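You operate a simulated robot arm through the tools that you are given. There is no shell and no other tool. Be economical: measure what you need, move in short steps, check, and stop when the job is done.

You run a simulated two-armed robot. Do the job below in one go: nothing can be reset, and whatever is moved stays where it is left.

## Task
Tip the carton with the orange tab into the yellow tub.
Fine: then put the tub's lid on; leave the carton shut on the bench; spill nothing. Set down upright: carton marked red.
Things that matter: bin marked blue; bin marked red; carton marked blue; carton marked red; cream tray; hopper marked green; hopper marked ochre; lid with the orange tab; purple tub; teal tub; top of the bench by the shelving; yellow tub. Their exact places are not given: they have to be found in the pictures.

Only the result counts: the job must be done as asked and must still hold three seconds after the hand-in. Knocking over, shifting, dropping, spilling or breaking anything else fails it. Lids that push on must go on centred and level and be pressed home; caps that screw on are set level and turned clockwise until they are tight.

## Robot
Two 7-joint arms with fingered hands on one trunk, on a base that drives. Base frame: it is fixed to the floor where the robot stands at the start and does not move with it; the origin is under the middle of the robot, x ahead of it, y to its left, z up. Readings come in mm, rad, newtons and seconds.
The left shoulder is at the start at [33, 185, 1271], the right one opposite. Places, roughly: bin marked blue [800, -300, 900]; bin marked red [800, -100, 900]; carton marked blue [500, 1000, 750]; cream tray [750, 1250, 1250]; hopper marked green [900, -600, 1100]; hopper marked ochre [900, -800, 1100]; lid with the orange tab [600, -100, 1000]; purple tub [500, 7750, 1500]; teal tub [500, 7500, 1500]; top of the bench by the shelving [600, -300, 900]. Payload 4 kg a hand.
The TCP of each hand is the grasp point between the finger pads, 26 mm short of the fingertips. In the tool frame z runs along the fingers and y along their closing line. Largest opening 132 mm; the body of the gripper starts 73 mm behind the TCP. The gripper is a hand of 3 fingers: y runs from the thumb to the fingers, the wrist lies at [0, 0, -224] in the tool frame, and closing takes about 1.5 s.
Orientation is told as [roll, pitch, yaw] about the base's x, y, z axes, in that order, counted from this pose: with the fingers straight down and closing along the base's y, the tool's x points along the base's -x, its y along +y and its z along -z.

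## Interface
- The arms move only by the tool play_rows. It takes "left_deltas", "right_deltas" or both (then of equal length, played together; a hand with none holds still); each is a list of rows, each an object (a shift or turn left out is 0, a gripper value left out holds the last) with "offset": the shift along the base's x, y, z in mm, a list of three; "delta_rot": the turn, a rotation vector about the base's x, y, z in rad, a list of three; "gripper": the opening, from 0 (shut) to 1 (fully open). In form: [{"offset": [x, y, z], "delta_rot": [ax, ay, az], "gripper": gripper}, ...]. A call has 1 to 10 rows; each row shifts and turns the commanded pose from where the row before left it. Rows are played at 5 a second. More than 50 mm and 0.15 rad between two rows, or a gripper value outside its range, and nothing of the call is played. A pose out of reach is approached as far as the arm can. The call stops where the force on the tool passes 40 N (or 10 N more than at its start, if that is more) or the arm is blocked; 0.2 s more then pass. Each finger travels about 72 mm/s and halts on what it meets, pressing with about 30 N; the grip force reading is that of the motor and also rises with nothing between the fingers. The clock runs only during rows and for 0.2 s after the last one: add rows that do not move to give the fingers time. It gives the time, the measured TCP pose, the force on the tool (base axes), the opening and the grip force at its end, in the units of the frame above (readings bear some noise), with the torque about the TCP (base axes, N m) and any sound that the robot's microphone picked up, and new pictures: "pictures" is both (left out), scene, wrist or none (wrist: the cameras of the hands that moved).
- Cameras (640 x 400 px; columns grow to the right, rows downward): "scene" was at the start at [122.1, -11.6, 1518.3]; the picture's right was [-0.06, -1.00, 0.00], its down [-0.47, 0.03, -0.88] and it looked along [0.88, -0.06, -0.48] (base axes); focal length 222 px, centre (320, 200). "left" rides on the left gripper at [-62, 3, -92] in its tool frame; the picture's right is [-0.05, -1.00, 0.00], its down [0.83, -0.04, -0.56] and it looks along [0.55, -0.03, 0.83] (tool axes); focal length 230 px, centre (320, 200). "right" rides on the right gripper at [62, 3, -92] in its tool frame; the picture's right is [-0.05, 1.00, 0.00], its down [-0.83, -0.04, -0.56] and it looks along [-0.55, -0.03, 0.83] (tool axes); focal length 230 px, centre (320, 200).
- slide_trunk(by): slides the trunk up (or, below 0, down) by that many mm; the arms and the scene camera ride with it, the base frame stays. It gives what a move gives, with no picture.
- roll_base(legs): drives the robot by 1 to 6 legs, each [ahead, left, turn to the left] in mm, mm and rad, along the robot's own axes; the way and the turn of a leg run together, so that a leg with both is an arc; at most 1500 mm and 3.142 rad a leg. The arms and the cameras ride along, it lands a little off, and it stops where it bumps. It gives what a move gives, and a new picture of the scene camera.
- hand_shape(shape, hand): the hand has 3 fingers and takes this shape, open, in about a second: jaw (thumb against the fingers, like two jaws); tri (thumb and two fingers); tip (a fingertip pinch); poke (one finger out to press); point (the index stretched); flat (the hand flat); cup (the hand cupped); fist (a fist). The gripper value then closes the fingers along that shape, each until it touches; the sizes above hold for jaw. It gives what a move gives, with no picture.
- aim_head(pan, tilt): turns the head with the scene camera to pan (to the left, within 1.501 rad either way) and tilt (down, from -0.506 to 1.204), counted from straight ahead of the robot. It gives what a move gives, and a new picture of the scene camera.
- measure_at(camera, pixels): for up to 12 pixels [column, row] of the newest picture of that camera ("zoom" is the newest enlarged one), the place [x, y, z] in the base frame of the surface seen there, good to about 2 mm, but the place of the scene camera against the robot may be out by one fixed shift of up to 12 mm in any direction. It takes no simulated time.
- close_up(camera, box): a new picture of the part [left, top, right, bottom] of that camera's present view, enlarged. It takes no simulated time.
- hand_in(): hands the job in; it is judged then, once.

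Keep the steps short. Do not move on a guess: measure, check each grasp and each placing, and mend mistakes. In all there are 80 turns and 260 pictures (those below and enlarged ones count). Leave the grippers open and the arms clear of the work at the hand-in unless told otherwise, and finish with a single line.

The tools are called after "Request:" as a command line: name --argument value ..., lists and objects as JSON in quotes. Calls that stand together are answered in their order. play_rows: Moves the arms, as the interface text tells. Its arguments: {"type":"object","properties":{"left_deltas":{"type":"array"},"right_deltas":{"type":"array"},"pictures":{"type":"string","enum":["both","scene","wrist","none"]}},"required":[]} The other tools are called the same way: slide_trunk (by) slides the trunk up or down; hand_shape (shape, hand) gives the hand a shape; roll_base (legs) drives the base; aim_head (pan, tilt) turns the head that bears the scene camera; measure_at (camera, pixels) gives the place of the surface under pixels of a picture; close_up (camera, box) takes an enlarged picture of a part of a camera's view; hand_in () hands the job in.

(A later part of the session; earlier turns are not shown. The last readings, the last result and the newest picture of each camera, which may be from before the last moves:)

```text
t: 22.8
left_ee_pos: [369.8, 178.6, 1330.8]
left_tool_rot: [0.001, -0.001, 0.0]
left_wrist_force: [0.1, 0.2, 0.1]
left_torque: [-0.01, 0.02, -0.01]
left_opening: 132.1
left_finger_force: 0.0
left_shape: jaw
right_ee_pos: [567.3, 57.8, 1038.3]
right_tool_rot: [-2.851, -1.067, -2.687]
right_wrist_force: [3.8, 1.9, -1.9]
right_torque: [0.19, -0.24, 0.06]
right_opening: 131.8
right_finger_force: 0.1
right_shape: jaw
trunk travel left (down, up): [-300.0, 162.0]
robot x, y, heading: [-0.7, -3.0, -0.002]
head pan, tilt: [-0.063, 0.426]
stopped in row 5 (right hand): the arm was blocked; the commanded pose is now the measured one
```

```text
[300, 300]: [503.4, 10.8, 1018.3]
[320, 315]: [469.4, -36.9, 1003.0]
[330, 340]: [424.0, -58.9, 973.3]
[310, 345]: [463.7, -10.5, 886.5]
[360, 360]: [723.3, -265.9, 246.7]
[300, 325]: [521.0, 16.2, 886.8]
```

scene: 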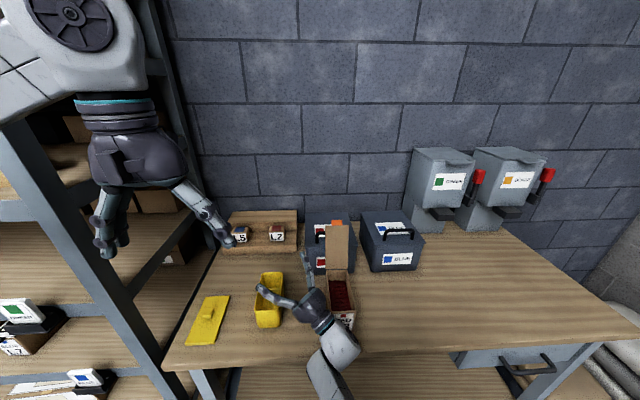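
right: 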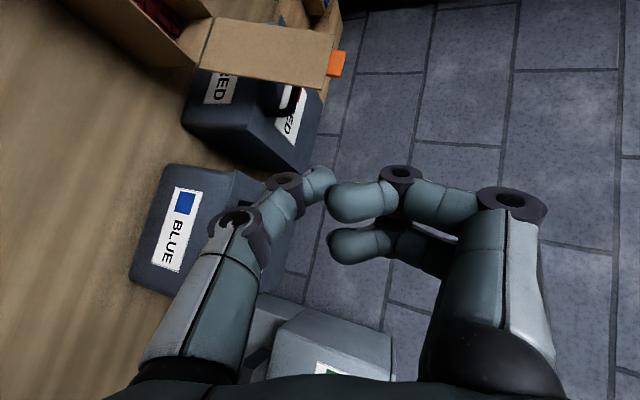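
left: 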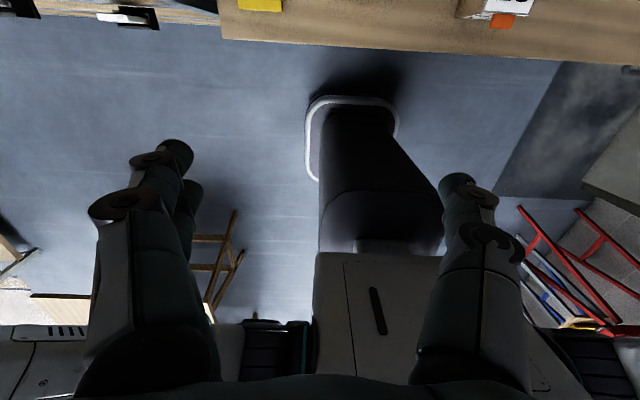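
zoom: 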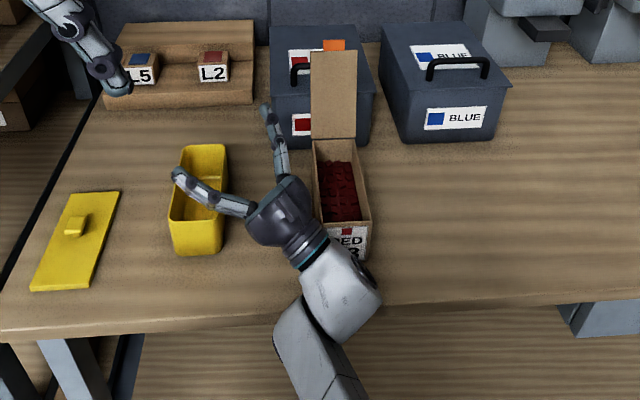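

At about 2.1 rad the arm was blocked, since it is too folded and the forearm hangs by the bench edge. I'll undo this, back the base off 150 mm so the arm is more stretched, and rehearse again.

Request:
play_rows --right_deltas '[{"offset": [0, 0, 25], "delta_rot": [-0.0966, 0.1147, 0]}, {"offset": [0, 0, 25], "delta_rot": [-0.0966, 0.1147, 0]}, {"offset": [0, 0, 20], "delta_rot": [-0.0966, 0.1147, 0]}, {"offset": [0, 0, 20], "delta_rot": [-0.0966, 0.1147, 0]}, {}]' --pictures "none"

Request:
roll_base --legs '[[-150, 0, 0]]'

```text
t: 24.0
left_ee_pos: [373.4, 178.6, 1329.2]
left_tool_rot: [0.0, 0.001, 0.001]
left_wrist_force: [0.9, 0.5, 0.6]
left_torque: [-0.04, -0.01, 0.01]
left_opening: 131.8
left_finger_force: 0.0
left_shape: jaw
right_ee_pos: [571.6, 57.1, 1126.9]
right_tool_rot: [-0.722, -1.414, 1.503]
right_wrist_force: [0.3, -0.2, 0.6]
right_torque: [0.03, -0.01, -0.01]
right_opening: 132.0
right_finger_force: 0.1
right_shape: jaw
trunk travel left (down, up): [-300.0, 162.0]
robot x, y, heading: [1.2, 1.2, -0.003]
head pan, tilt: [-0.063, 0.426]
```

```text
t: 25.4
left_ee_pos: [226.3, 178.6, 1329.8]
left_tool_rot: [-0.001, 0.002, 0.002]
left_wrist_force: [-0.7, -0.2, -0.2]
left_torque: [-0.01, -0.03, -0.01]
left_opening: 132.1
left_finger_force: 0.1
left_shape: jaw
right_ee_pos: [424.0, 59.0, 1126.1]
right_tool_rot: [-0.719, -1.413, 1.503]
right_wrist_force: [-1.0, -0.6, 0.3]
right_torque: [0.01, 0.02, 0.02]
right_opening: 132.1
right_finger_force: 0.2
right_shape: jaw
trunk travel left (down, up): [-300.0, 162.0]
robot x, y, heading: [-149.7, 0.4, 0.0]
head pan, tilt: [-0.063, 0.426]
```

scene: 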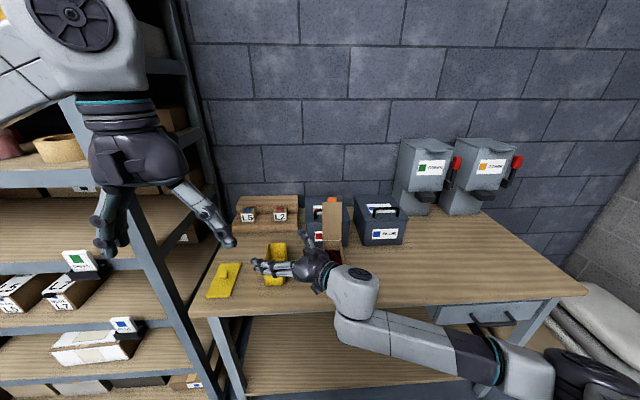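

Rehearsing again from the new stance: move over the tub and tip on.

Request:
play_rows --right_deltas '[{"offset": [45, 12, 0]}, {"offset": [45, 12, 0]}, {"offset": [45, 12, 0]}, {"offset": [15, 0, 0], "delta_rot": [0.102, -0.11, 0]}, {"delta_rot": [0.102, -0.11, 0]}, {"delta_rot": [0.102, -0.11, 0]}, {"delta_rot": [0.102, -0.11, 0]}, {"delta_rot": [0.102, -0.11, 0]}, {"delta_rot": [0.102, -0.11, 0]}, {}]' --pictures "scene"

```text
t: 27.6
left_ee_pos: [223.9, 180.0, 1330.1]
left_tool_rot: [-0.002, 0.002, 0.002]
left_wrist_force: [0.6, -0.1, 0.3]
left_torque: [0.02, -0.03, 0.0]
left_opening: 132.1
left_finger_force: 0.0
left_shape: jaw
right_ee_pos: [574.2, 86.2, 1125.0]
right_tool_rot: [-2.989, -0.784, -2.569]
right_wrist_force: [0.2, 0.4, 0.1]
right_torque: [0.01, -0.01, -0.01]
right_opening: 131.9
right_finger_force: 0.1
right_shape: jaw
trunk travel left (down, up): [-300.0, 162.0]
robot x, y, heading: [-145.9, 1.3, 0.005]
head pan, tilt: [-0.063, 0.426]
```

scene: 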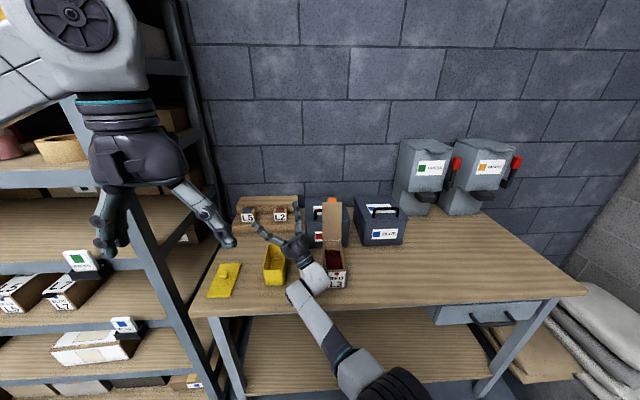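

Reached 2.36 rad freely. I'll check the lower pour height as well: back to ~2.1 rad and down 60 mm.

Request:
play_rows --right_deltas '[{"delta_rot": [-0.102, 0.11, 0]}, {"offset": [0, 0, -30], "delta_rot": [-0.07, 0.075, 0]}, {"offset": [0, 0, -30]}, {}]' --pictures "scene"

Request:
close_up --camera "scene" --box '[200, 180, 440, 400]'

```text
t: 28.6
left_ee_pos: [224.6, 179.6, 1331.5]
left_tool_rot: [-0.001, 0.001, 0.002]
left_wrist_force: [0.7, 0.0, -0.1]
left_torque: [0.0, 0.0, -0.01]
left_opening: 131.4
left_finger_force: 0.2
left_shape: jaw
right_ee_pos: [570.3, 96.1, 1067.8]
right_tool_rot: [-2.933, -1.025, -2.602]
right_wrist_force: [-0.1, -1.4, 0.3]
right_torque: [-0.03, 0.01, 0.01]
right_opening: 132.1
right_finger_force: 0.0
right_shape: jaw
trunk travel left (down, up): [-300.0, 162.0]
robot x, y, heading: [-148.9, -2.9, -0.001]
head pan, tilt: [-0.063, 0.426]
```

scene: 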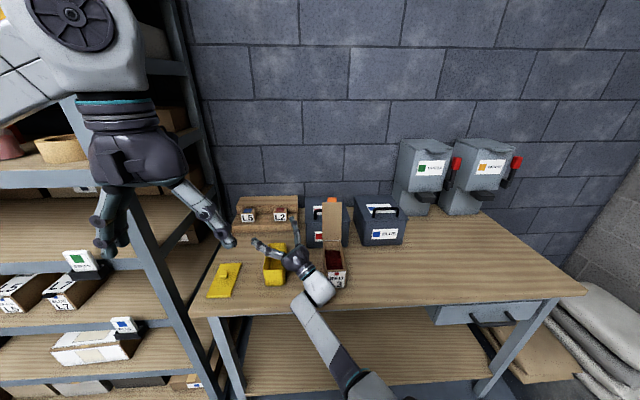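

```text
1.82 times, centred on (320, 290) of scene
```

zoom: 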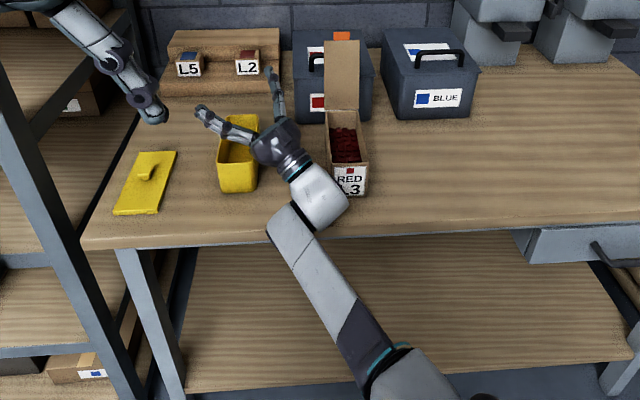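

The low pour pose works. Now I return the hand to tool down, high, and then over the carton.

Request:
play_rows --right_deltas '[{"offset": [-5, 0, 20], "delta_rot": [-0.102, 0.11, 0]}, {"offset": [-5, 0, 20], "delta_rot": [-0.102, 0.11, 0]}, {"offset": [-10, 0, 20], "delta_rot": [-0.102, 0.11, 0]}, {"offset": [-10, 0, 20], "delta_rot": [-0.102, 0.11, 0]}, {"offset": [0, 0, 10], "delta_rot": [-0.102, 0.11, 0]}, {"delta_rot": [-0.102, 0.11, 0]}, {"delta_rot": [-0.102, 0.11, 0]}, {"delta_rot": [-0.102, 0.11, 0]}, {"delta_rot": [-0.102, 0.11, 0]}, {"delta_rot": [-0.102, 0.11, 0]}]' --pictures "none"

Request:
play_rows --right_deltas '[{"offset": [0, -20, 0], "delta_rot": [-0.102, 0.11, 0]}, {"offset": [0, -20, 0], "delta_rot": [-0.102, 0.11, 0]}, {"offset": [0, -20, 0], "delta_rot": [-0.102, 0.11, 0]}, {"offset": [0, -20, 0], "delta_rot": [-0.102, 0.11, 0]}, {"offset": [0, -20, 0], "delta_rot": [0, 0, -0.14]}, {"offset": [0, -20, 0], "delta_rot": [0, 0, -0.14]}, {"offset": [0, -20, 0], "delta_rot": [0, 0, -0.14]}, {"offset": [0, -20, 0], "delta_rot": [0, 0, -0.14]}, {"offset": [0, -20, 0], "delta_rot": [0, 0, -0.14]}, {"offset": [0, -10, 0]}]' --pictures "none"

```text
t: 30.8
left_ee_pos: [225.7, 180.5, 1330.2]
left_tool_rot: [-0.002, 0.003, 0.002]
left_wrist_force: [1.1, 0.7, 0.1]
left_torque: [-0.03, 0.01, -0.02]
left_opening: 132.0
left_finger_force: 0.1
left_shape: jaw
right_ee_pos: [541.9, 93.7, 1156.7]
right_tool_rot: [-0.045, -0.598, 0.88]
right_wrist_force: [0.6, -0.2, -0.2]
right_torque: [-0.02, -0.02, -0.02]
right_opening: 131.9
right_finger_force: 0.0
right_shape: jaw
trunk travel left (down, up): [-300.0, 162.0]
robot x, y, heading: [-153.6, -2.2, -0.002]
head pan, tilt: [-0.063, 0.426]
```

```text
t: 33.0
left_ee_pos: [225.1, 179.9, 1329.5]
left_tool_rot: [0.0, 0.001, 0.001]
left_wrist_force: [0.0, 0.3, -0.6]
left_torque: [-0.03, -0.02, -0.04]
left_opening: 131.9
left_finger_force: 0.0
left_shape: jaw
right_ee_pos: [542.0, -95.4, 1157.6]
right_tool_rot: [0.028, -0.007, 0.155]
right_wrist_force: [-0.1, -0.4, -0.5]
right_torque: [0.01, 0.02, -0.01]
right_opening: 131.7
right_finger_force: 0.1
right_shape: jaw
trunk travel left (down, up): [-300.0, 162.0]
robot x, y, heading: [-149.5, 2.3, 0.002]
head pan, tilt: [-0.063, 0.426]
```

Request:
play_rows --right_deltas '[{"offset": [10, 0, -10], "delta_rot": [0, 0, -0.14]}, {"offset": [8, 0, -10], "delta_rot": [-0.028, 0.007, -0.015]}, {"offset": [0, 0, -10]}, {}]'

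Request:
close_up --camera "right" --box '[220, 60, 420, 360]'

```text
t: 34.0
left_ee_pos: [224.8, 180.5, 1330.3]
left_tool_rot: [-0.002, 0.0, 0.001]
left_wrist_force: [0.7, 0.5, 0.6]
left_torque: [0.02, 0.01, 0.0]
left_opening: 131.8
left_finger_force: 0.1
left_shape: jaw
right_ee_pos: [559.9, -94.9, 1128.2]
right_tool_rot: [0.0, 0.003, 0.001]
right_wrist_force: [-0.5, 0.1, -0.2]
right_torque: [0.0, -0.02, -0.03]
right_opening: 132.0
right_finger_force: 0.0
right_shape: jaw
trunk travel left (down, up): [-300.0, 162.0]
robot x, y, heading: [-148.8, -2.3, 0.002]
head pan, tilt: [-0.063, 0.426]
```

scene: 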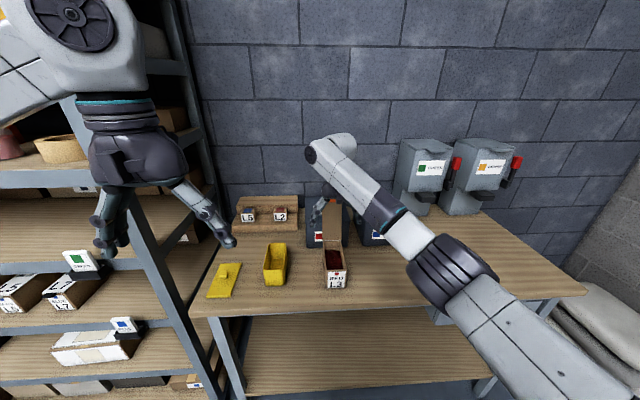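
right: 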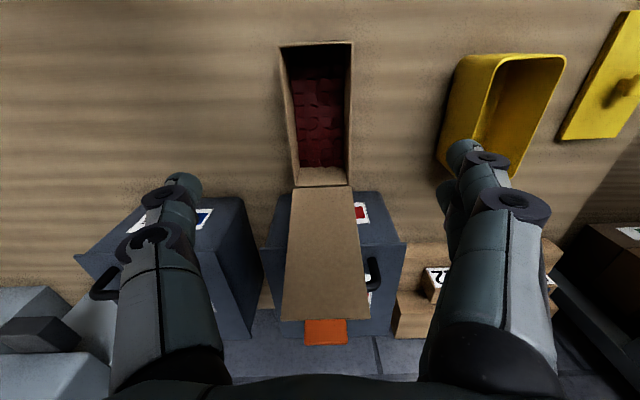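

```text
1.33 times, centred on (320, 210) of right
```

zoom: 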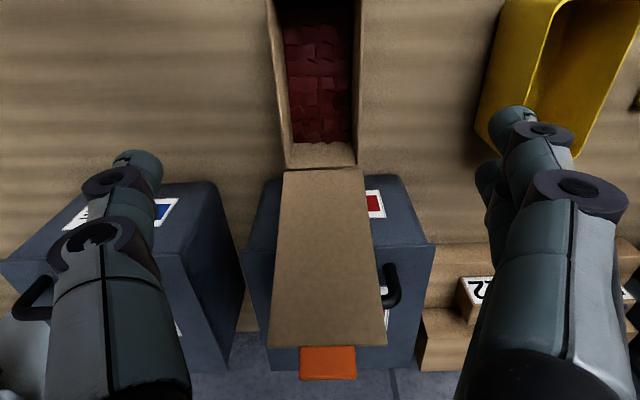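

Request:
measure_at --camera "right" --pixels '[[282, 47], [351, 43], [294, 186], [348, 184], [283, 100], [349, 100], [318, 100], [320, 150], [345, 250], [470, 57], [562, 60], [512, 172]]'

```text
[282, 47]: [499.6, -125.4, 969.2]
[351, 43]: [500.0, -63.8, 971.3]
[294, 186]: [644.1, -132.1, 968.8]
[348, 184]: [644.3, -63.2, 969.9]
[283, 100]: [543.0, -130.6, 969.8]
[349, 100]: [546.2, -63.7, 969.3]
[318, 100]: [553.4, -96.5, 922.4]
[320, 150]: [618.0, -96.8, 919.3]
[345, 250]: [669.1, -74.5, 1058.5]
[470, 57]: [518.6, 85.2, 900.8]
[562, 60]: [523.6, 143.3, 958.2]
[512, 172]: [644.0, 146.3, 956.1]
```

Carton: y −132…−62.5, x 494–644, rim z 970. I'll descend to TCP (564, −97, 924).

Request:
play_rows --right_deltas '[{"offset": [4, -2, -40]}, {"offset": [0, 0, -45]}, {"offset": [0, 0, -45]}, {"offset": [0, 0, -40]}, {"offset": [0, 0, -34]}, {}]' --pictures "both"

```text
t: 35.4
left_ee_pos: [224.6, 179.1, 1331.6]
left_tool_rot: [0.0, 0.003, 0.002]
left_wrist_force: [-1.0, 0.6, -1.2]
left_torque: [-0.03, 0.0, 0.0]
left_opening: 131.9
left_finger_force: 0.1
left_shape: jaw
right_ee_pos: [563.3, -97.4, 923.6]
right_tool_rot: [-0.001, 0.002, 0.0]
right_wrist_force: [0.1, -0.3, 0.3]
right_torque: [0.03, 0.02, -0.02]
right_opening: 131.9
right_finger_force: 0.1
right_shape: jaw
trunk travel left (down, up): [-300.0, 162.0]
robot x, y, heading: [-145.9, 2.3, -0.0]
head pan, tilt: [-0.063, 0.426]
```

scene: 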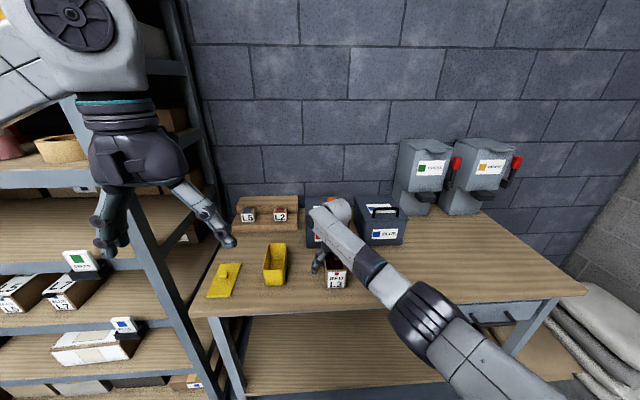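
right: 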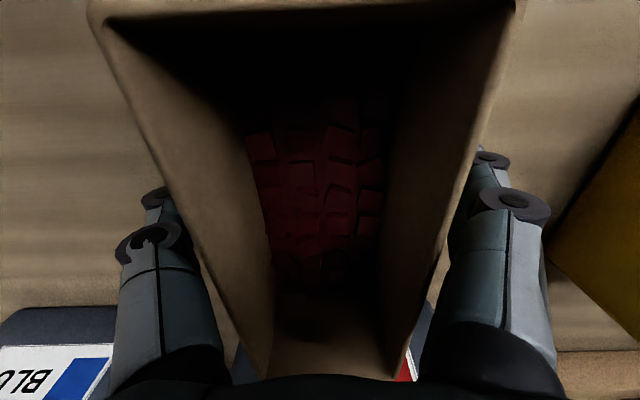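

Fingers straddle the carton without touching. I'll close the grip.

Request:
play_rows --right_deltas '[{"gripper": 0.3}, {"gripper": 0.3}, {"gripper": 0.3}, {"gripper": 0.3}, {"gripper": 0.3}, {"gripper": 0.3}, {"gripper": 0.3}, {"gripper": 0.3}]' --pictures "wrist"

```text
t: 37.2
left_ee_pos: [224.1, 180.1, 1331.0]
left_tool_rot: [0.0, 0.002, 0.001]
left_wrist_force: [0.5, 0.9, -0.1]
left_torque: [0.03, -0.02, 0.06]
left_opening: 131.8
left_finger_force: 0.1
left_shape: jaw
right_ee_pos: [563.9, -97.0, 923.8]
right_tool_rot: [0.0, 0.0, 0.001]
right_wrist_force: [-0.4, -0.2, -0.5]
right_torque: [-0.01, 0.0, 0.0]
right_opening: 63.6
right_finger_force: 29.6
right_shape: jaw
trunk travel left (down, up): [-300.0, 162.0]
robot x, y, heading: [-148.8, -1.5, -0.0]
head pan, tilt: [-0.063, 0.426]
```

right: 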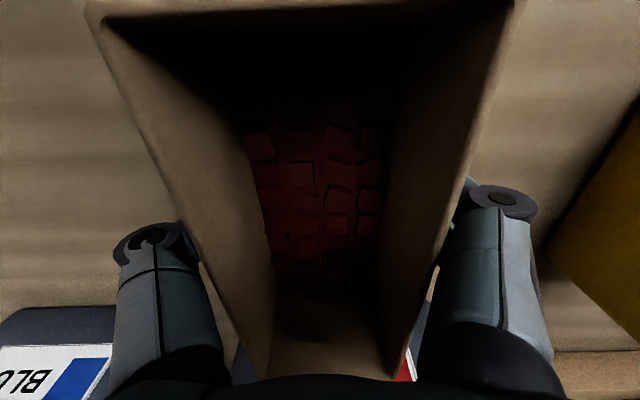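

Gripped at 63.6 mm with 29.6 N. I'll lift slowly and check.

Request:
play_rows --right_deltas '[{"gripper": 0.1}, {"offset": [0, 0, 5]}, {"offset": [0, 0, 15]}, {"offset": [0, 0, 20]}, {}]' --pictures "both"

Request:
close_up --camera "scene" --box '[240, 180, 420, 310]'

```text
t: 38.4
left_ee_pos: [226.6, 179.4, 1331.0]
left_tool_rot: [-0.001, 0.003, 0.002]
left_wrist_force: [0.3, -0.7, 0.0]
left_torque: [-0.02, 0.0, 0.04]
left_opening: 132.0
left_finger_force: 0.0
left_shape: jaw
right_ee_pos: [564.6, -97.9, 962.6]
right_tool_rot: [-0.001, 0.003, 0.003]
right_wrist_force: [-0.2, 0.7, -6.2]
right_torque: [-0.01, 0.04, 0.01]
right_opening: 63.6
right_finger_force: 29.2
right_shape: jaw
trunk travel left (down, up): [-300.0, 162.0]
robot x, y, heading: [-146.4, -1.4, 0.002]
head pan, tilt: [-0.063, 0.426]
```

scene: 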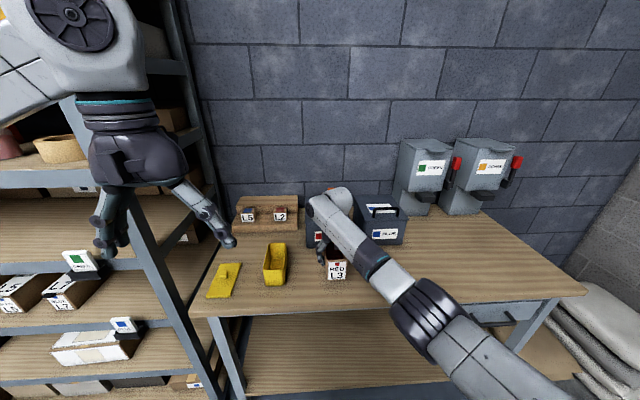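
right: 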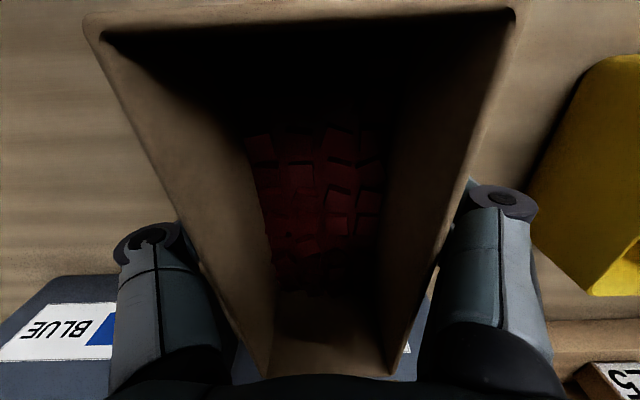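

```text
3.08 times, centred on (330, 245) of scene
```

zoom: 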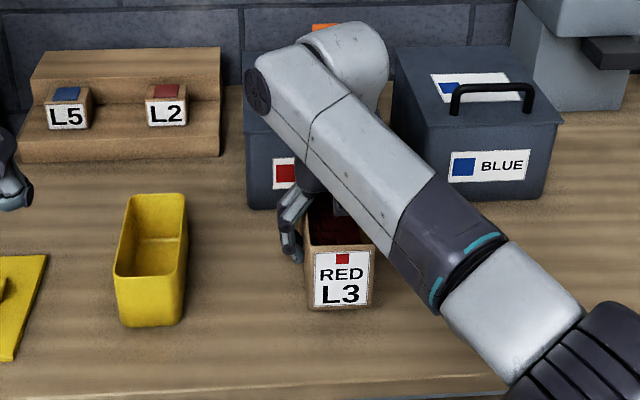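

The carton hangs steady (about 0.63 kg). The tub is hardly wider than the carton, so I will turn the tub about 50° in place. Its long side then lies across the pour direction, and I'll turn it back afterwards. The left hand goes above the tub to measure it while the right holds the carton still.

Request:
play_rows --left_deltas '[{"offset": [36, -7, -22]}, {"offset": [36, -7, -22]}, {"offset": [36, -7, -22]}, {"offset": [36, -7, -22]}, {"offset": [36, -7, -22]}, {"offset": [36, -7, -22]}, {"offset": [36, -7, -22]}, {"offset": [36, -7, -22]}, {"offset": [36, -6, -22]}, {"offset": [36, -6, -22]}]' --pictures "both"

```text
t: 40.6
left_ee_pos: [575.8, 109.9, 1114.5]
left_tool_rot: [0.001, 0.005, -0.001]
left_wrist_force: [0.4, -0.3, -0.2]
left_torque: [0.04, 0.02, -0.01]
left_opening: 131.9
left_finger_force: 0.1
left_shape: jaw
left hand out of reach, approached as far as the arm can: row 10
right_ee_pos: [565.2, -100.3, 962.2]
right_tool_rot: [0.001, 0.004, 0.001]
right_wrist_force: [0.4, -0.6, -7.0]
right_torque: [0.03, 0.04, 0.04]
right_opening: 63.4
right_finger_force: 29.8
right_shape: jaw
trunk travel left (down, up): [-300.0, 162.0]
robot x, y, heading: [-153.2, -1.7, -0.003]
head pan, tilt: [-0.063, 0.426]
```

scene: 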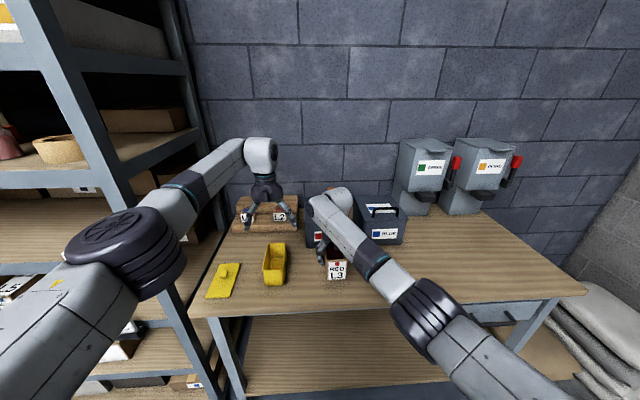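
left: 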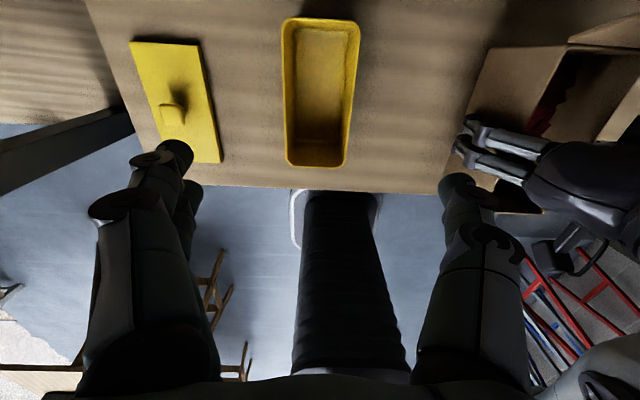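

The left arm reaches only to about x=577 here. I'll draw the carton back 90 mm, then drive the base 80 mm forward.

Request:
play_rows --right_deltas '[{"offset": [-20, 0, 5]}, {"offset": [-25, 0, 5]}, {"offset": [-25, 0, 5]}, {"offset": [-20, 0, 0]}, {}]' --left_deltas '[{"offset": [-20, 0, 0]}, {"offset": [-20, 0, 0]}, {"offset": [-20, 0, 0]}, {"offset": [-10, 0, 0]}, {}]' --pictures "none"

Request:
roll_base --legs '[[80, 0, 0]]'

Request:
play_rows --left_deltas '[{}]' --pictures "wrist"

```text
t: 41.8
left_ee_pos: [506.0, 113.2, 1115.0]
left_tool_rot: [0.001, 0.003, 0.003]
left_wrist_force: [0.3, 0.5, 0.4]
left_torque: [0.0, -0.03, 0.0]
left_opening: 131.9
left_finger_force: 0.1
left_shape: jaw
right_ee_pos: [473.2, -98.6, 978.9]
right_tool_rot: [0.001, 0.003, 0.0]
right_wrist_force: [0.5, 0.2, -6.3]
right_torque: [-0.02, 0.07, -0.01]
right_opening: 63.4
right_finger_force: 29.3
right_shape: jaw
trunk travel left (down, up): [-300.0, 162.0]
robot x, y, heading: [-147.3, 3.3, -0.001]
head pan, tilt: [-0.063, 0.426]
```

```text
t: 42.9
left_ee_pos: [583.5, 112.4, 1116.9]
left_tool_rot: [0.001, 0.002, 0.002]
left_wrist_force: [-0.2, -0.1, -1.0]
left_torque: [0.01, 0.01, 0.0]
left_opening: 131.9
left_finger_force: 0.1
left_shape: jaw
right_ee_pos: [553.6, -98.7, 979.9]
right_tool_rot: [0.0, 0.002, 0.002]
right_wrist_force: [1.1, 0.8, -6.8]
right_torque: [0.01, 0.07, 0.0]
right_opening: 63.2
right_finger_force: 29.7
right_shape: jaw
trunk travel left (down, up): [-300.0, 162.0]
robot x, y, heading: [-63.8, -1.0, -0.004]
head pan, tilt: [-0.063, 0.426]
```

scene: 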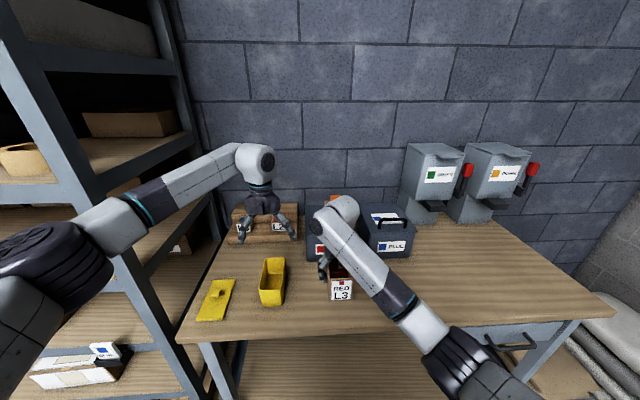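

```text
t: 43.3
left_ee_pos: [581.5, 112.0, 1116.6]
left_tool_rot: [-0.001, 0.001, 0.001]
left_wrist_force: [-1.4, 0.1, -0.2]
left_torque: [0.01, -0.04, 0.02]
left_opening: 131.9
left_finger_force: 0.0
left_shape: jaw
right_ee_pos: [551.5, -98.4, 979.3]
right_tool_rot: [0.0, 0.0, 0.001]
right_wrist_force: [0.0, 0.4, -5.4]
right_torque: [-0.05, 0.05, 0.01]
right_opening: 63.6
right_finger_force: 29.8
right_shape: jaw
trunk travel left (down, up): [-300.0, 162.0]
robot x, y, heading: [-67.4, -0.7, -0.002]
head pan, tilt: [-0.063, 0.426]
```

left: 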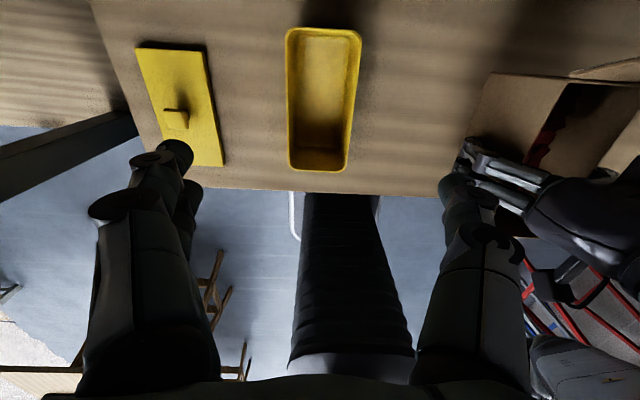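

Request:
measure_at --camera "left" --pixels '[[287, 60], [360, 60], [289, 140], [352, 140], [322, 29], [320, 170], [288, 100], [356, 100], [320, 100], [137, 49], [222, 164], [178, 120]]'

Request:
measure_at --camera "left" --pixels '[[136, 52], [202, 52], [162, 137], [221, 162], [166, 110], [189, 110], [165, 127], [188, 127], [150, 70], [205, 140], [177, 112]]'

```text
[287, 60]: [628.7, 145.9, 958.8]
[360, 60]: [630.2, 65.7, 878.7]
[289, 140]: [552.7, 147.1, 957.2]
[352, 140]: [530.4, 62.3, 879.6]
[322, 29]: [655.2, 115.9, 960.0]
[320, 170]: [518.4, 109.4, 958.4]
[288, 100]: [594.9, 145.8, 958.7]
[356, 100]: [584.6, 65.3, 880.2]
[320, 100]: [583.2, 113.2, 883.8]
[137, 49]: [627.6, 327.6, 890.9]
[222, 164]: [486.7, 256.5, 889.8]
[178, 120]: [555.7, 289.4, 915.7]
```

```text
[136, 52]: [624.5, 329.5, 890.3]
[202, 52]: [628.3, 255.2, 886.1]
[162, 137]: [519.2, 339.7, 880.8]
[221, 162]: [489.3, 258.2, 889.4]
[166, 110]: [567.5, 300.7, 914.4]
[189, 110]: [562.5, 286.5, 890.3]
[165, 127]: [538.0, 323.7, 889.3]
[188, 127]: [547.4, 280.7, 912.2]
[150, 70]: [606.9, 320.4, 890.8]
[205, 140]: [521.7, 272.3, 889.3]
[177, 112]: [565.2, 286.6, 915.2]
```

Tub centre ≈ (587, 112.3). Lower the left hand around it and close.

Request:
play_rows --left_deltas '[{"offset": [5, 0, -40]}, {"offset": [0, 0, -40]}, {"offset": [0, 0, -40]}, {"offset": [0, 0, -40]}, {"offset": [0, 0, -26]}, {}]' --pictures "none"

Request:
play_rows --left_deltas '[{"gripper": 0.3}, {"gripper": 0.3}, {"gripper": 0.3}, {"gripper": 0.3}, {"gripper": 0.3}, {"gripper": 0.3}, {"gripper": 0.3}]' --pictures "both"

```text
t: 44.7
left_ee_pos: [588.9, 114.1, 928.1]
left_tool_rot: [0.0, 0.001, 0.001]
left_wrist_force: [0.6, 0.7, -0.3]
left_torque: [0.01, 0.04, 0.02]
left_opening: 131.8
left_finger_force: 0.1
left_shape: jaw
right_ee_pos: [553.5, -96.9, 978.6]
right_tool_rot: [0.0, 0.004, 0.003]
right_wrist_force: [-0.6, 0.6, -6.4]
right_torque: [-0.01, 0.09, 0.02]
right_opening: 63.3
right_finger_force: 29.8
right_shape: jaw
trunk travel left (down, up): [-300.0, 162.0]
robot x, y, heading: [-68.7, 1.7, -0.003]
head pan, tilt: [-0.063, 0.426]
```

```text
t: 46.3
left_ee_pos: [590.0, 113.4, 928.1]
left_tool_rot: [0.0, 0.003, 0.003]
left_wrist_force: [0.4, 0.4, -0.2]
left_torque: [-0.01, -0.04, -0.01]
left_opening: 63.5
left_finger_force: 30.4
left_shape: jaw
right_ee_pos: [553.2, -97.1, 979.0]
right_tool_rot: [-0.001, 0.003, 0.0]
right_wrist_force: [-0.8, -0.1, -6.2]
right_torque: [0.03, 0.08, 0.0]
right_opening: 63.6
right_finger_force: 29.9
right_shape: jaw
trunk travel left (down, up): [-300.0, 162.0]
robot x, y, heading: [-69.2, -2.5, 0.003]
head pan, tilt: [-0.063, 0.426]
```

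scene: 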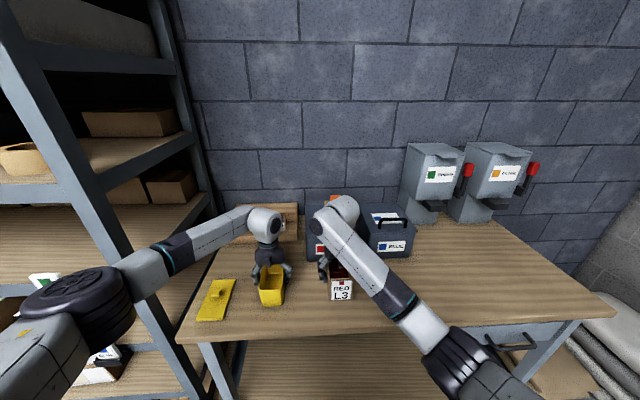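
left: 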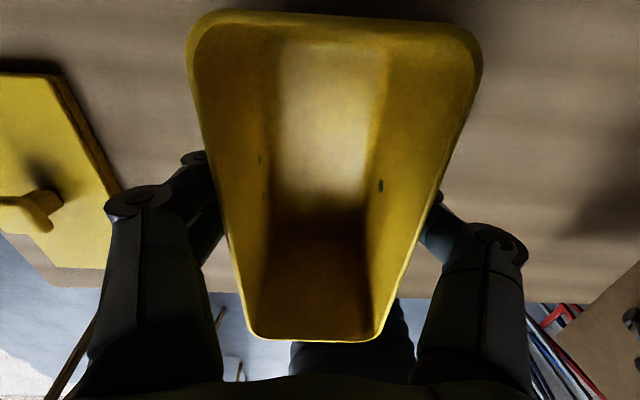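

Tub gripped. Lift 12 mm, turn −0.87 rad, set down.

Request:
play_rows --left_deltas '[{"offset": [0, 0, 6]}, {"offset": [0, 0, 6]}, {"delta_rot": [0, 0, -0.145]}, {"delta_rot": [0, 0, -0.145]}, {"delta_rot": [0, 0, -0.145]}, {"delta_rot": [0, 0, -0.145]}, {"delta_rot": [0, 0, -0.145]}, {"delta_rot": [0, 0, -0.145]}, {}]' --pictures "both"

```text
t: 48.3
left_ee_pos: [589.3, 113.5, 941.4]
left_tool_rot: [-0.001, 0.003, -0.87]
left_wrist_force: [-0.2, -0.3, -0.6]
left_torque: [0.03, -0.02, 0.01]
left_opening: 63.5
left_finger_force: 30.0
left_shape: jaw
right_ee_pos: [553.4, -98.6, 979.1]
right_tool_rot: [-0.001, 0.004, 0.001]
right_wrist_force: [-0.2, 0.3, -5.4]
right_torque: [0.02, 0.04, 0.0]
right_opening: 63.5
right_finger_force: 29.6
right_shape: jaw
trunk travel left (down, up): [-300.0, 162.0]
robot x, y, heading: [-69.4, -0.6, 0.003]
head pan, tilt: [-0.063, 0.426]
```

scene: 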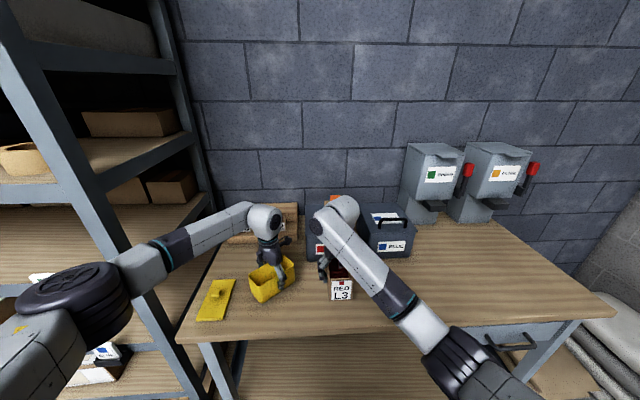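
left: 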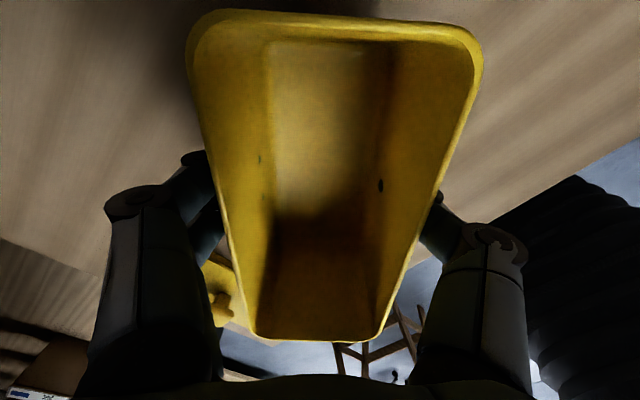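

Lower it the same 12 mm, open, and raise the left hand out.

Request:
play_rows --left_deltas '[{"offset": [0, 0, -6]}, {"offset": [0, 0, -6.5]}, {}, {"gripper": 1.0}, {"gripper": 1.0}, {"gripper": 1.0}, {"gripper": 1.0}, {"gripper": 1.0}]' --pictures "none"

Request:
play_rows --left_deltas '[{"offset": [0, 0, 40]}, {"offset": [0, 0, 45]}, {"offset": [0, 0, 45]}, {"offset": [0, 0, 45]}, {"offset": [-25, 20, 35], "delta_rot": [0, 0, 0.145]}, {"offset": [-30, 20, 30], "delta_rot": [0, 0, 0.145]}, {"offset": [-30, 20, 30], "delta_rot": [0, 0, 0.145]}, {"offset": [-30, 20, 30], "delta_rot": [0, 0, 0.145]}, {"offset": [-30, 20, 30], "delta_rot": [0, 0, 0.145]}, {"offset": [-30, 20, 30], "delta_rot": [0, 0, 0.145]}]' --pictures "both"

```text
t: 50.1
left_ee_pos: [588.4, 112.4, 929.6]
left_tool_rot: [-0.002, 0.002, -0.868]
left_wrist_force: [0.2, -0.1, -0.5]
left_torque: [0.02, 0.01, 0.0]
left_opening: 132.0
left_finger_force: 0.1
left_shape: jaw
right_ee_pos: [553.7, -97.5, 979.2]
right_tool_rot: [0.0, 0.004, 0.003]
right_wrist_force: [0.0, 0.3, -5.5]
right_torque: [-0.01, 0.04, -0.02]
right_opening: 63.5
right_finger_force: 30.2
right_shape: jaw
trunk travel left (down, up): [-300.0, 162.0]
robot x, y, heading: [-66.7, -3.2, 0.003]
head pan, tilt: [-0.063, 0.426]
```

```text
t: 52.3
left_ee_pos: [410.9, 233.2, 1290.0]
left_tool_rot: [-0.001, 0.001, 0.002]
left_wrist_force: [0.3, -1.0, -0.3]
left_torque: [-0.01, -0.02, -0.03]
left_opening: 131.8
left_finger_force: 0.1
left_shape: jaw
right_ee_pos: [552.5, -96.9, 981.8]
right_tool_rot: [0.0, 0.0, 0.002]
right_wrist_force: [0.0, 0.1, -5.5]
right_torque: [0.0, 0.06, 0.0]
right_opening: 63.5
right_finger_force: 29.7
right_shape: jaw
trunk travel left (down, up): [-300.0, 162.0]
robot x, y, heading: [-70.7, 0.1, 0.002]
head pan, tilt: [-0.063, 0.426]
```

scene: 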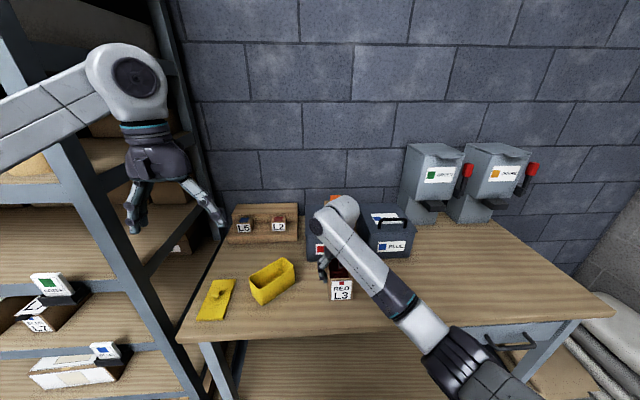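
left: 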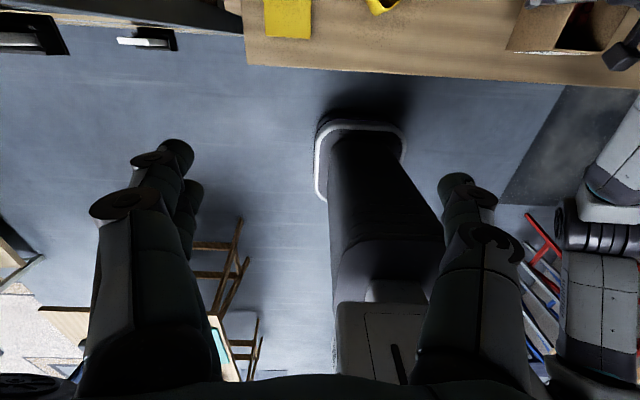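

The tub is turned and its centre is about (587, 115). Now I raise the carton, then shift the base slightly back and left for the best arm posture.

Request:
play_rows --right_deltas '[{"offset": [0, 0, 15]}, {"offset": [0, 0, 25]}, {"offset": [0, 0, 30]}, {"offset": [0, 0, 30]}, {"offset": [0, 0, 15]}, {}]' --left_deltas '[{"offset": [-30, -10, 0]}, {"offset": [-30, -10, 0]}, {"offset": [-30, -10, 0]}, {"offset": [-20, 0, 0]}, {}, {}]' --pictures "none"

Request:
roll_base --legs '[[-42, 60, 0]]'

Request:
measure_at --camera "scene" --pixels '[[320, 200]]'

```text
t: 53.7
left_ee_pos: [304.8, 203.3, 1290.0]
left_tool_rot: [0.001, 0.003, 0.002]
left_wrist_force: [0.3, 0.3, 0.0]
left_torque: [0.01, 0.0, 0.01]
left_opening: 131.8
left_finger_force: 0.1
left_shape: jaw
right_ee_pos: [554.5, -98.3, 1094.2]
right_tool_rot: [-0.001, 0.005, 0.002]
right_wrist_force: [0.2, 0.0, -6.1]
right_torque: [-0.03, 0.03, 0.01]
right_opening: 63.5
right_finger_force: 29.6
right_shape: jaw
trunk travel left (down, up): [-300.0, 162.0]
robot x, y, heading: [-71.2, -1.0, -0.0]
head pan, tilt: [-0.063, 0.426]
```

```text
t: 54.7
left_ee_pos: [265.2, 258.7, 1290.0]
left_tool_rot: [0.002, 0.006, 0.001]
left_wrist_force: [-0.2, -0.1, -0.8]
left_torque: [0.04, 0.04, 0.0]
left_opening: 132.2
left_finger_force: 0.1
left_shape: jaw
right_ee_pos: [514.6, -41.0, 1092.0]
right_tool_rot: [0.001, 0.007, -0.001]
right_wrist_force: [0.4, 0.1, -6.1]
right_torque: [0.02, 0.07, 0.03]
right_opening: 63.3
right_finger_force: 30.5
right_shape: jaw
trunk travel left (down, up): [-300.0, 162.0]
robot x, y, heading: [-116.0, 57.9, 0.004]
head pan, tilt: [-0.063, 0.426]
```

scene: 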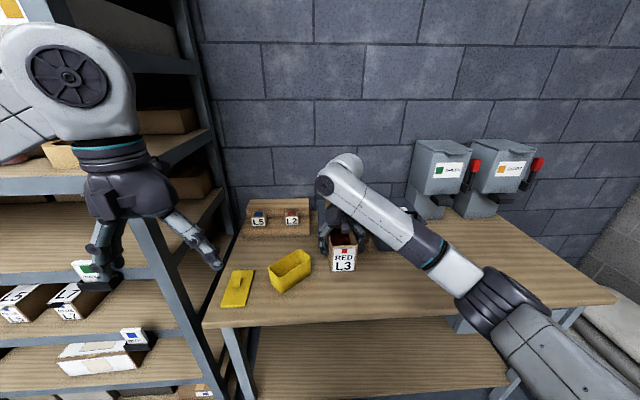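

```text
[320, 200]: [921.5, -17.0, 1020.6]
```

I'll measure the turned tub from this view.

Request:
close_up --camera "scene" --box '[250, 230, 350, 310]'

Request:
measure_at --camera "scene" --pixels '[[270, 279], [295, 251], [309, 262], [281, 290], [275, 284], [302, 256], [283, 264], [296, 276]]'

```text
5.00 times, centred on (300, 270) of scene
```

zoom: 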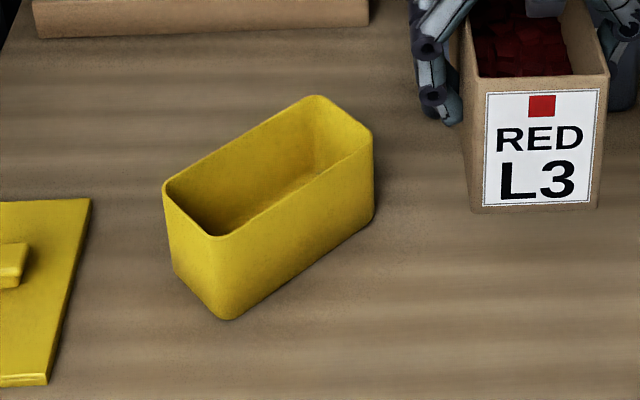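

```text
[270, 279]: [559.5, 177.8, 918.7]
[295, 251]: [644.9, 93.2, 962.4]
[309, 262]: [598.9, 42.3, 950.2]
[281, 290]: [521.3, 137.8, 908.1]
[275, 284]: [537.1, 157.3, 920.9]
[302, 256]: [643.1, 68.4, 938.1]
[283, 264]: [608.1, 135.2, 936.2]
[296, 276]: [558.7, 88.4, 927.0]
```

Request:
measure_at --camera "zoom" --pixels '[[166, 190], [316, 98], [371, 138], [222, 237], [240, 140], [296, 186]]'

```text
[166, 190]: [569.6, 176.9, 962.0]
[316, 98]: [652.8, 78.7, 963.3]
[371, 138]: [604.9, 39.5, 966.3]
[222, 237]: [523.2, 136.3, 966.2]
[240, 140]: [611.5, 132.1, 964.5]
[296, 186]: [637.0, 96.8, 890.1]
```

Tub centre confirmed ≈ (587, 114). Now I yaw the carton +0.7 rad and move it so that the near lip will be over the tub, with a first slight tilt of 0.3.

Request:
play_rows --right_deltas '[{"offset": [10, 20, 0], "delta_rot": [0, 0, 0.05]}, {"offset": [20, 30, 0], "delta_rot": [0, 0, 0.1]}, {"offset": [22, 33, 0], "delta_rot": [0, 0, 0.11]}, {"offset": [22, 33, 0], "delta_rot": [0, 0, 0.11]}, {"offset": [22, 33, 0], "delta_rot": [0, 0, 0.11]}, {"offset": [22, 33, 0], "delta_rot": [0, 0, 0.11]}, {"offset": [22, 31, 0], "delta_rot": [0, 0, 0.11]}, {"delta_rot": [0.0966, -0.1147, 0]}, {"delta_rot": [0.0966, -0.1147, 0]}, {}]' --pictures "both"

```text
t: 56.9
left_ee_pos: [264.5, 262.4, 1287.3]
left_tool_rot: [0.001, 0.002, 0.002]
left_wrist_force: [0.0, 0.2, -0.4]
left_torque: [-0.02, -0.03, 0.0]
left_opening: 131.9
left_finger_force: 0.0
left_shape: jaw
right_ee_pos: [573.8, 114.0, 1102.9]
right_tool_rot: [0.0, 0.002, 0.508]
right_wrist_force: [-0.3, 0.3, -6.4]
right_torque: [-0.04, 0.03, 0.0]
right_opening: 63.2
right_finger_force: 29.9
right_shape: jaw
right hand out of reach, approached as far as the arm can: row 5, 6, 7, 8, 9
trunk travel left (down, up): [-300.0, 162.0]
robot x, y, heading: [-108.3, 59.6, 0.001]
head pan, tilt: [-0.063, 0.426]
```

scene: 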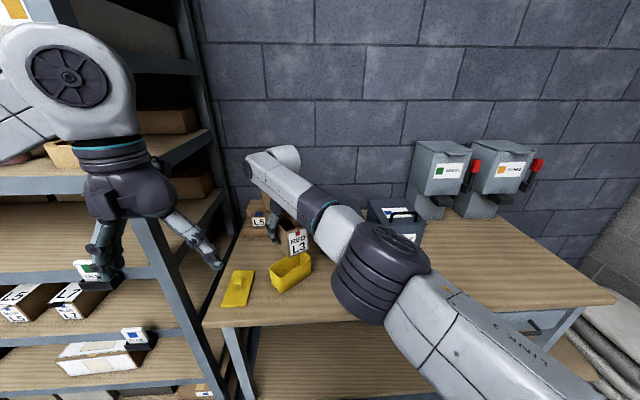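
right: 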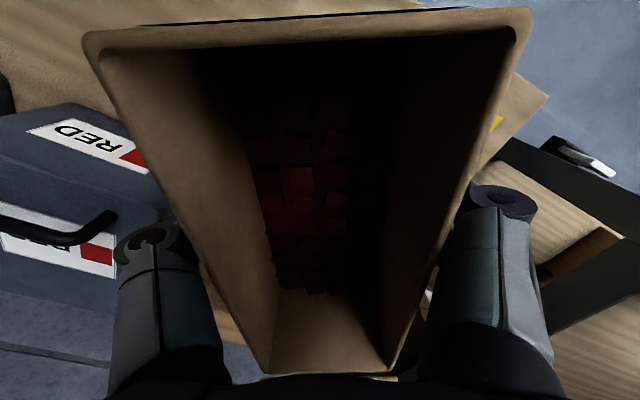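

With the tool vertical, that reach is a bit too far. Tilting brings the wrist back, so I'll tilt gently while easing back and see where the commanded pose stands.

Request:
play_rows --right_deltas '[{"offset": [-15, -11, -2], "delta_rot": [0.04, -0.0475, 0]}, {"offset": [-15, -11, -2], "delta_rot": [0.04, -0.0475, 0]}, {}]' --pictures "none"

```text
t: 57.7
left_ee_pos: [264.3, 262.0, 1289.1]
left_tool_rot: [-0.001, 0.005, 0.001]
left_wrist_force: [0.4, 0.0, -0.2]
left_torque: [0.01, 0.01, -0.02]
left_opening: 131.8
left_finger_force: 0.1
left_shape: jaw
right_ee_pos: [574.7, 113.8, 1100.4]
right_tool_rot: [-0.001, 0.004, 0.508]
right_wrist_force: [-0.2, -0.1, -7.0]
right_torque: [-0.04, 0.02, 0.01]
right_opening: 62.7
right_finger_force: 30.3
right_shape: jaw
right hand out of reach, approached as far as the arm can: row 1, 2
trunk travel left (down, up): [-300.0, 162.0]
robot x, y, heading: [-110.5, 63.1, 0.001]
head pan, tilt: [-0.063, 0.426]
```

Request:
play_rows --right_deltas '[{"offset": [-15, -15, -2]}, {"offset": [-15, -15, -2]}, {}]' --pictures "none"

```text
t: 58.5
left_ee_pos: [263.9, 262.9, 1288.2]
left_tool_rot: [0.001, 0.003, 0.002]
left_wrist_force: [-1.0, 0.1, 0.3]
left_torque: [0.01, -0.01, 0.01]
left_opening: 131.8
left_finger_force: 0.1
left_shape: jaw
right_ee_pos: [573.4, 113.7, 1102.3]
right_tool_rot: [-0.001, 0.004, 0.508]
right_wrist_force: [-0.2, -0.6, -6.1]
right_torque: [-0.01, 0.01, 0.0]
right_opening: 63.2
right_finger_force: 30.3
right_shape: jaw
right hand out of reach, approached as far as the arm can: row 1, 2
trunk travel left (down, up): [-300.0, 162.0]
robot x, y, heading: [-111.5, 59.9, -0.002]
head pan, tilt: [-0.063, 0.426]
```

Request:
play_rows --right_deltas '[{"offset": [-10, -15, 0]}, {"offset": [-10, -15, 0]}, {"offset": [-10, -15, 0]}, {}]' --pictures "none"

```text
t: 59.5
left_ee_pos: [264.0, 262.0, 1288.6]
left_tool_rot: [0.0, 0.003, 0.002]
left_wrist_force: [1.0, -0.6, 0.1]
left_torque: [-0.04, 0.03, 0.03]
left_opening: 132.1
left_finger_force: 0.0
left_shape: jaw
right_ee_pos: [544.4, 68.7, 1101.6]
right_tool_rot: [0.001, 0.004, 0.506]
right_wrist_force: [0.3, -0.1, -5.8]
right_torque: [-0.02, 0.06, 0.0]
right_opening: 62.8
right_finger_force: 30.1
right_shape: jaw
right hand out of reach, approached as far as the arm can: row 1
trunk travel left (down, up): [-300.0, 162.0]
robot x, y, heading: [-116.6, 59.7, -0.0]
head pan, tilt: [-0.063, 0.426]
```

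The commanded pose is simply at the reach limit (yaw 0.506, no tilt). I'll finish the yaw and tilt 0.4 here, where nothing can pour yet, then advance.

Request:
play_rows --right_deltas '[{"delta_rot": [0, 0, 0.1]}, {"delta_rot": [0, 0, 0.094]}, {"delta_rot": [0.0644, -0.0765, 0]}, {"delta_rot": [0.0644, -0.0765, 0]}, {"delta_rot": [0.0644, -0.0765, 0]}, {"delta_rot": [0.0644, -0.0765, 0]}, {"offset": [15, 15, -8]}, {"offset": [20, 20, -8]}, {"offset": [20, 20, -8]}, {}]' --pictures "both"

```text
t: 61.7
left_ee_pos: [264.1, 261.5, 1289.2]
left_tool_rot: [0.001, 0.003, 0.003]
left_wrist_force: [0.1, 0.2, 0.0]
left_torque: [0.03, -0.02, -0.01]
left_opening: 132.0
left_finger_force: 0.1
left_shape: jaw
right_ee_pos: [599.5, 123.7, 1076.4]
right_tool_rot: [0.0, -0.399, 0.701]
right_wrist_force: [0.2, -0.1, -5.5]
right_torque: [-0.04, 0.04, 0.02]
right_opening: 62.7
right_finger_force: 30.1
right_shape: jaw
trunk travel left (down, up): [-300.0, 162.0]
robot x, y, heading: [-113.2, 57.1, -0.004]
head pan, tilt: [-0.063, 0.426]
```

scene: 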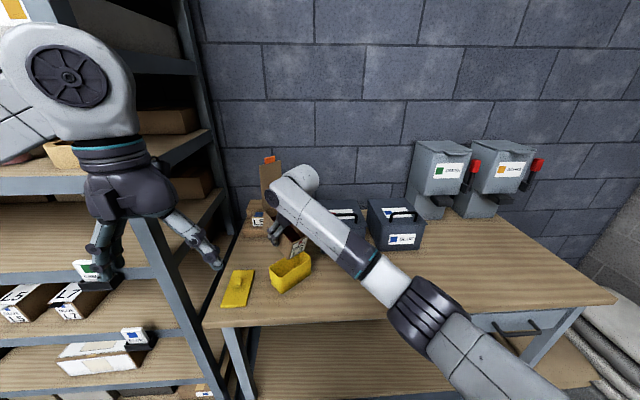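
right: 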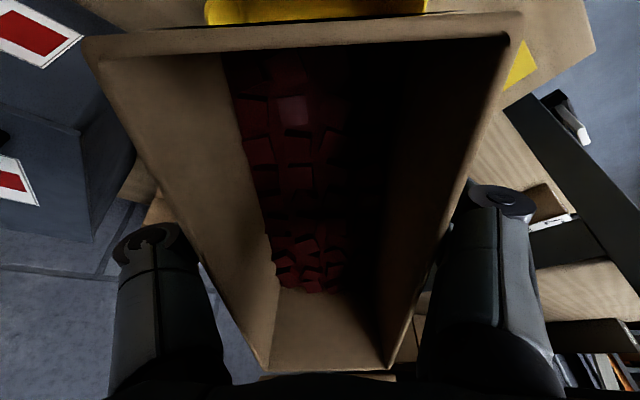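

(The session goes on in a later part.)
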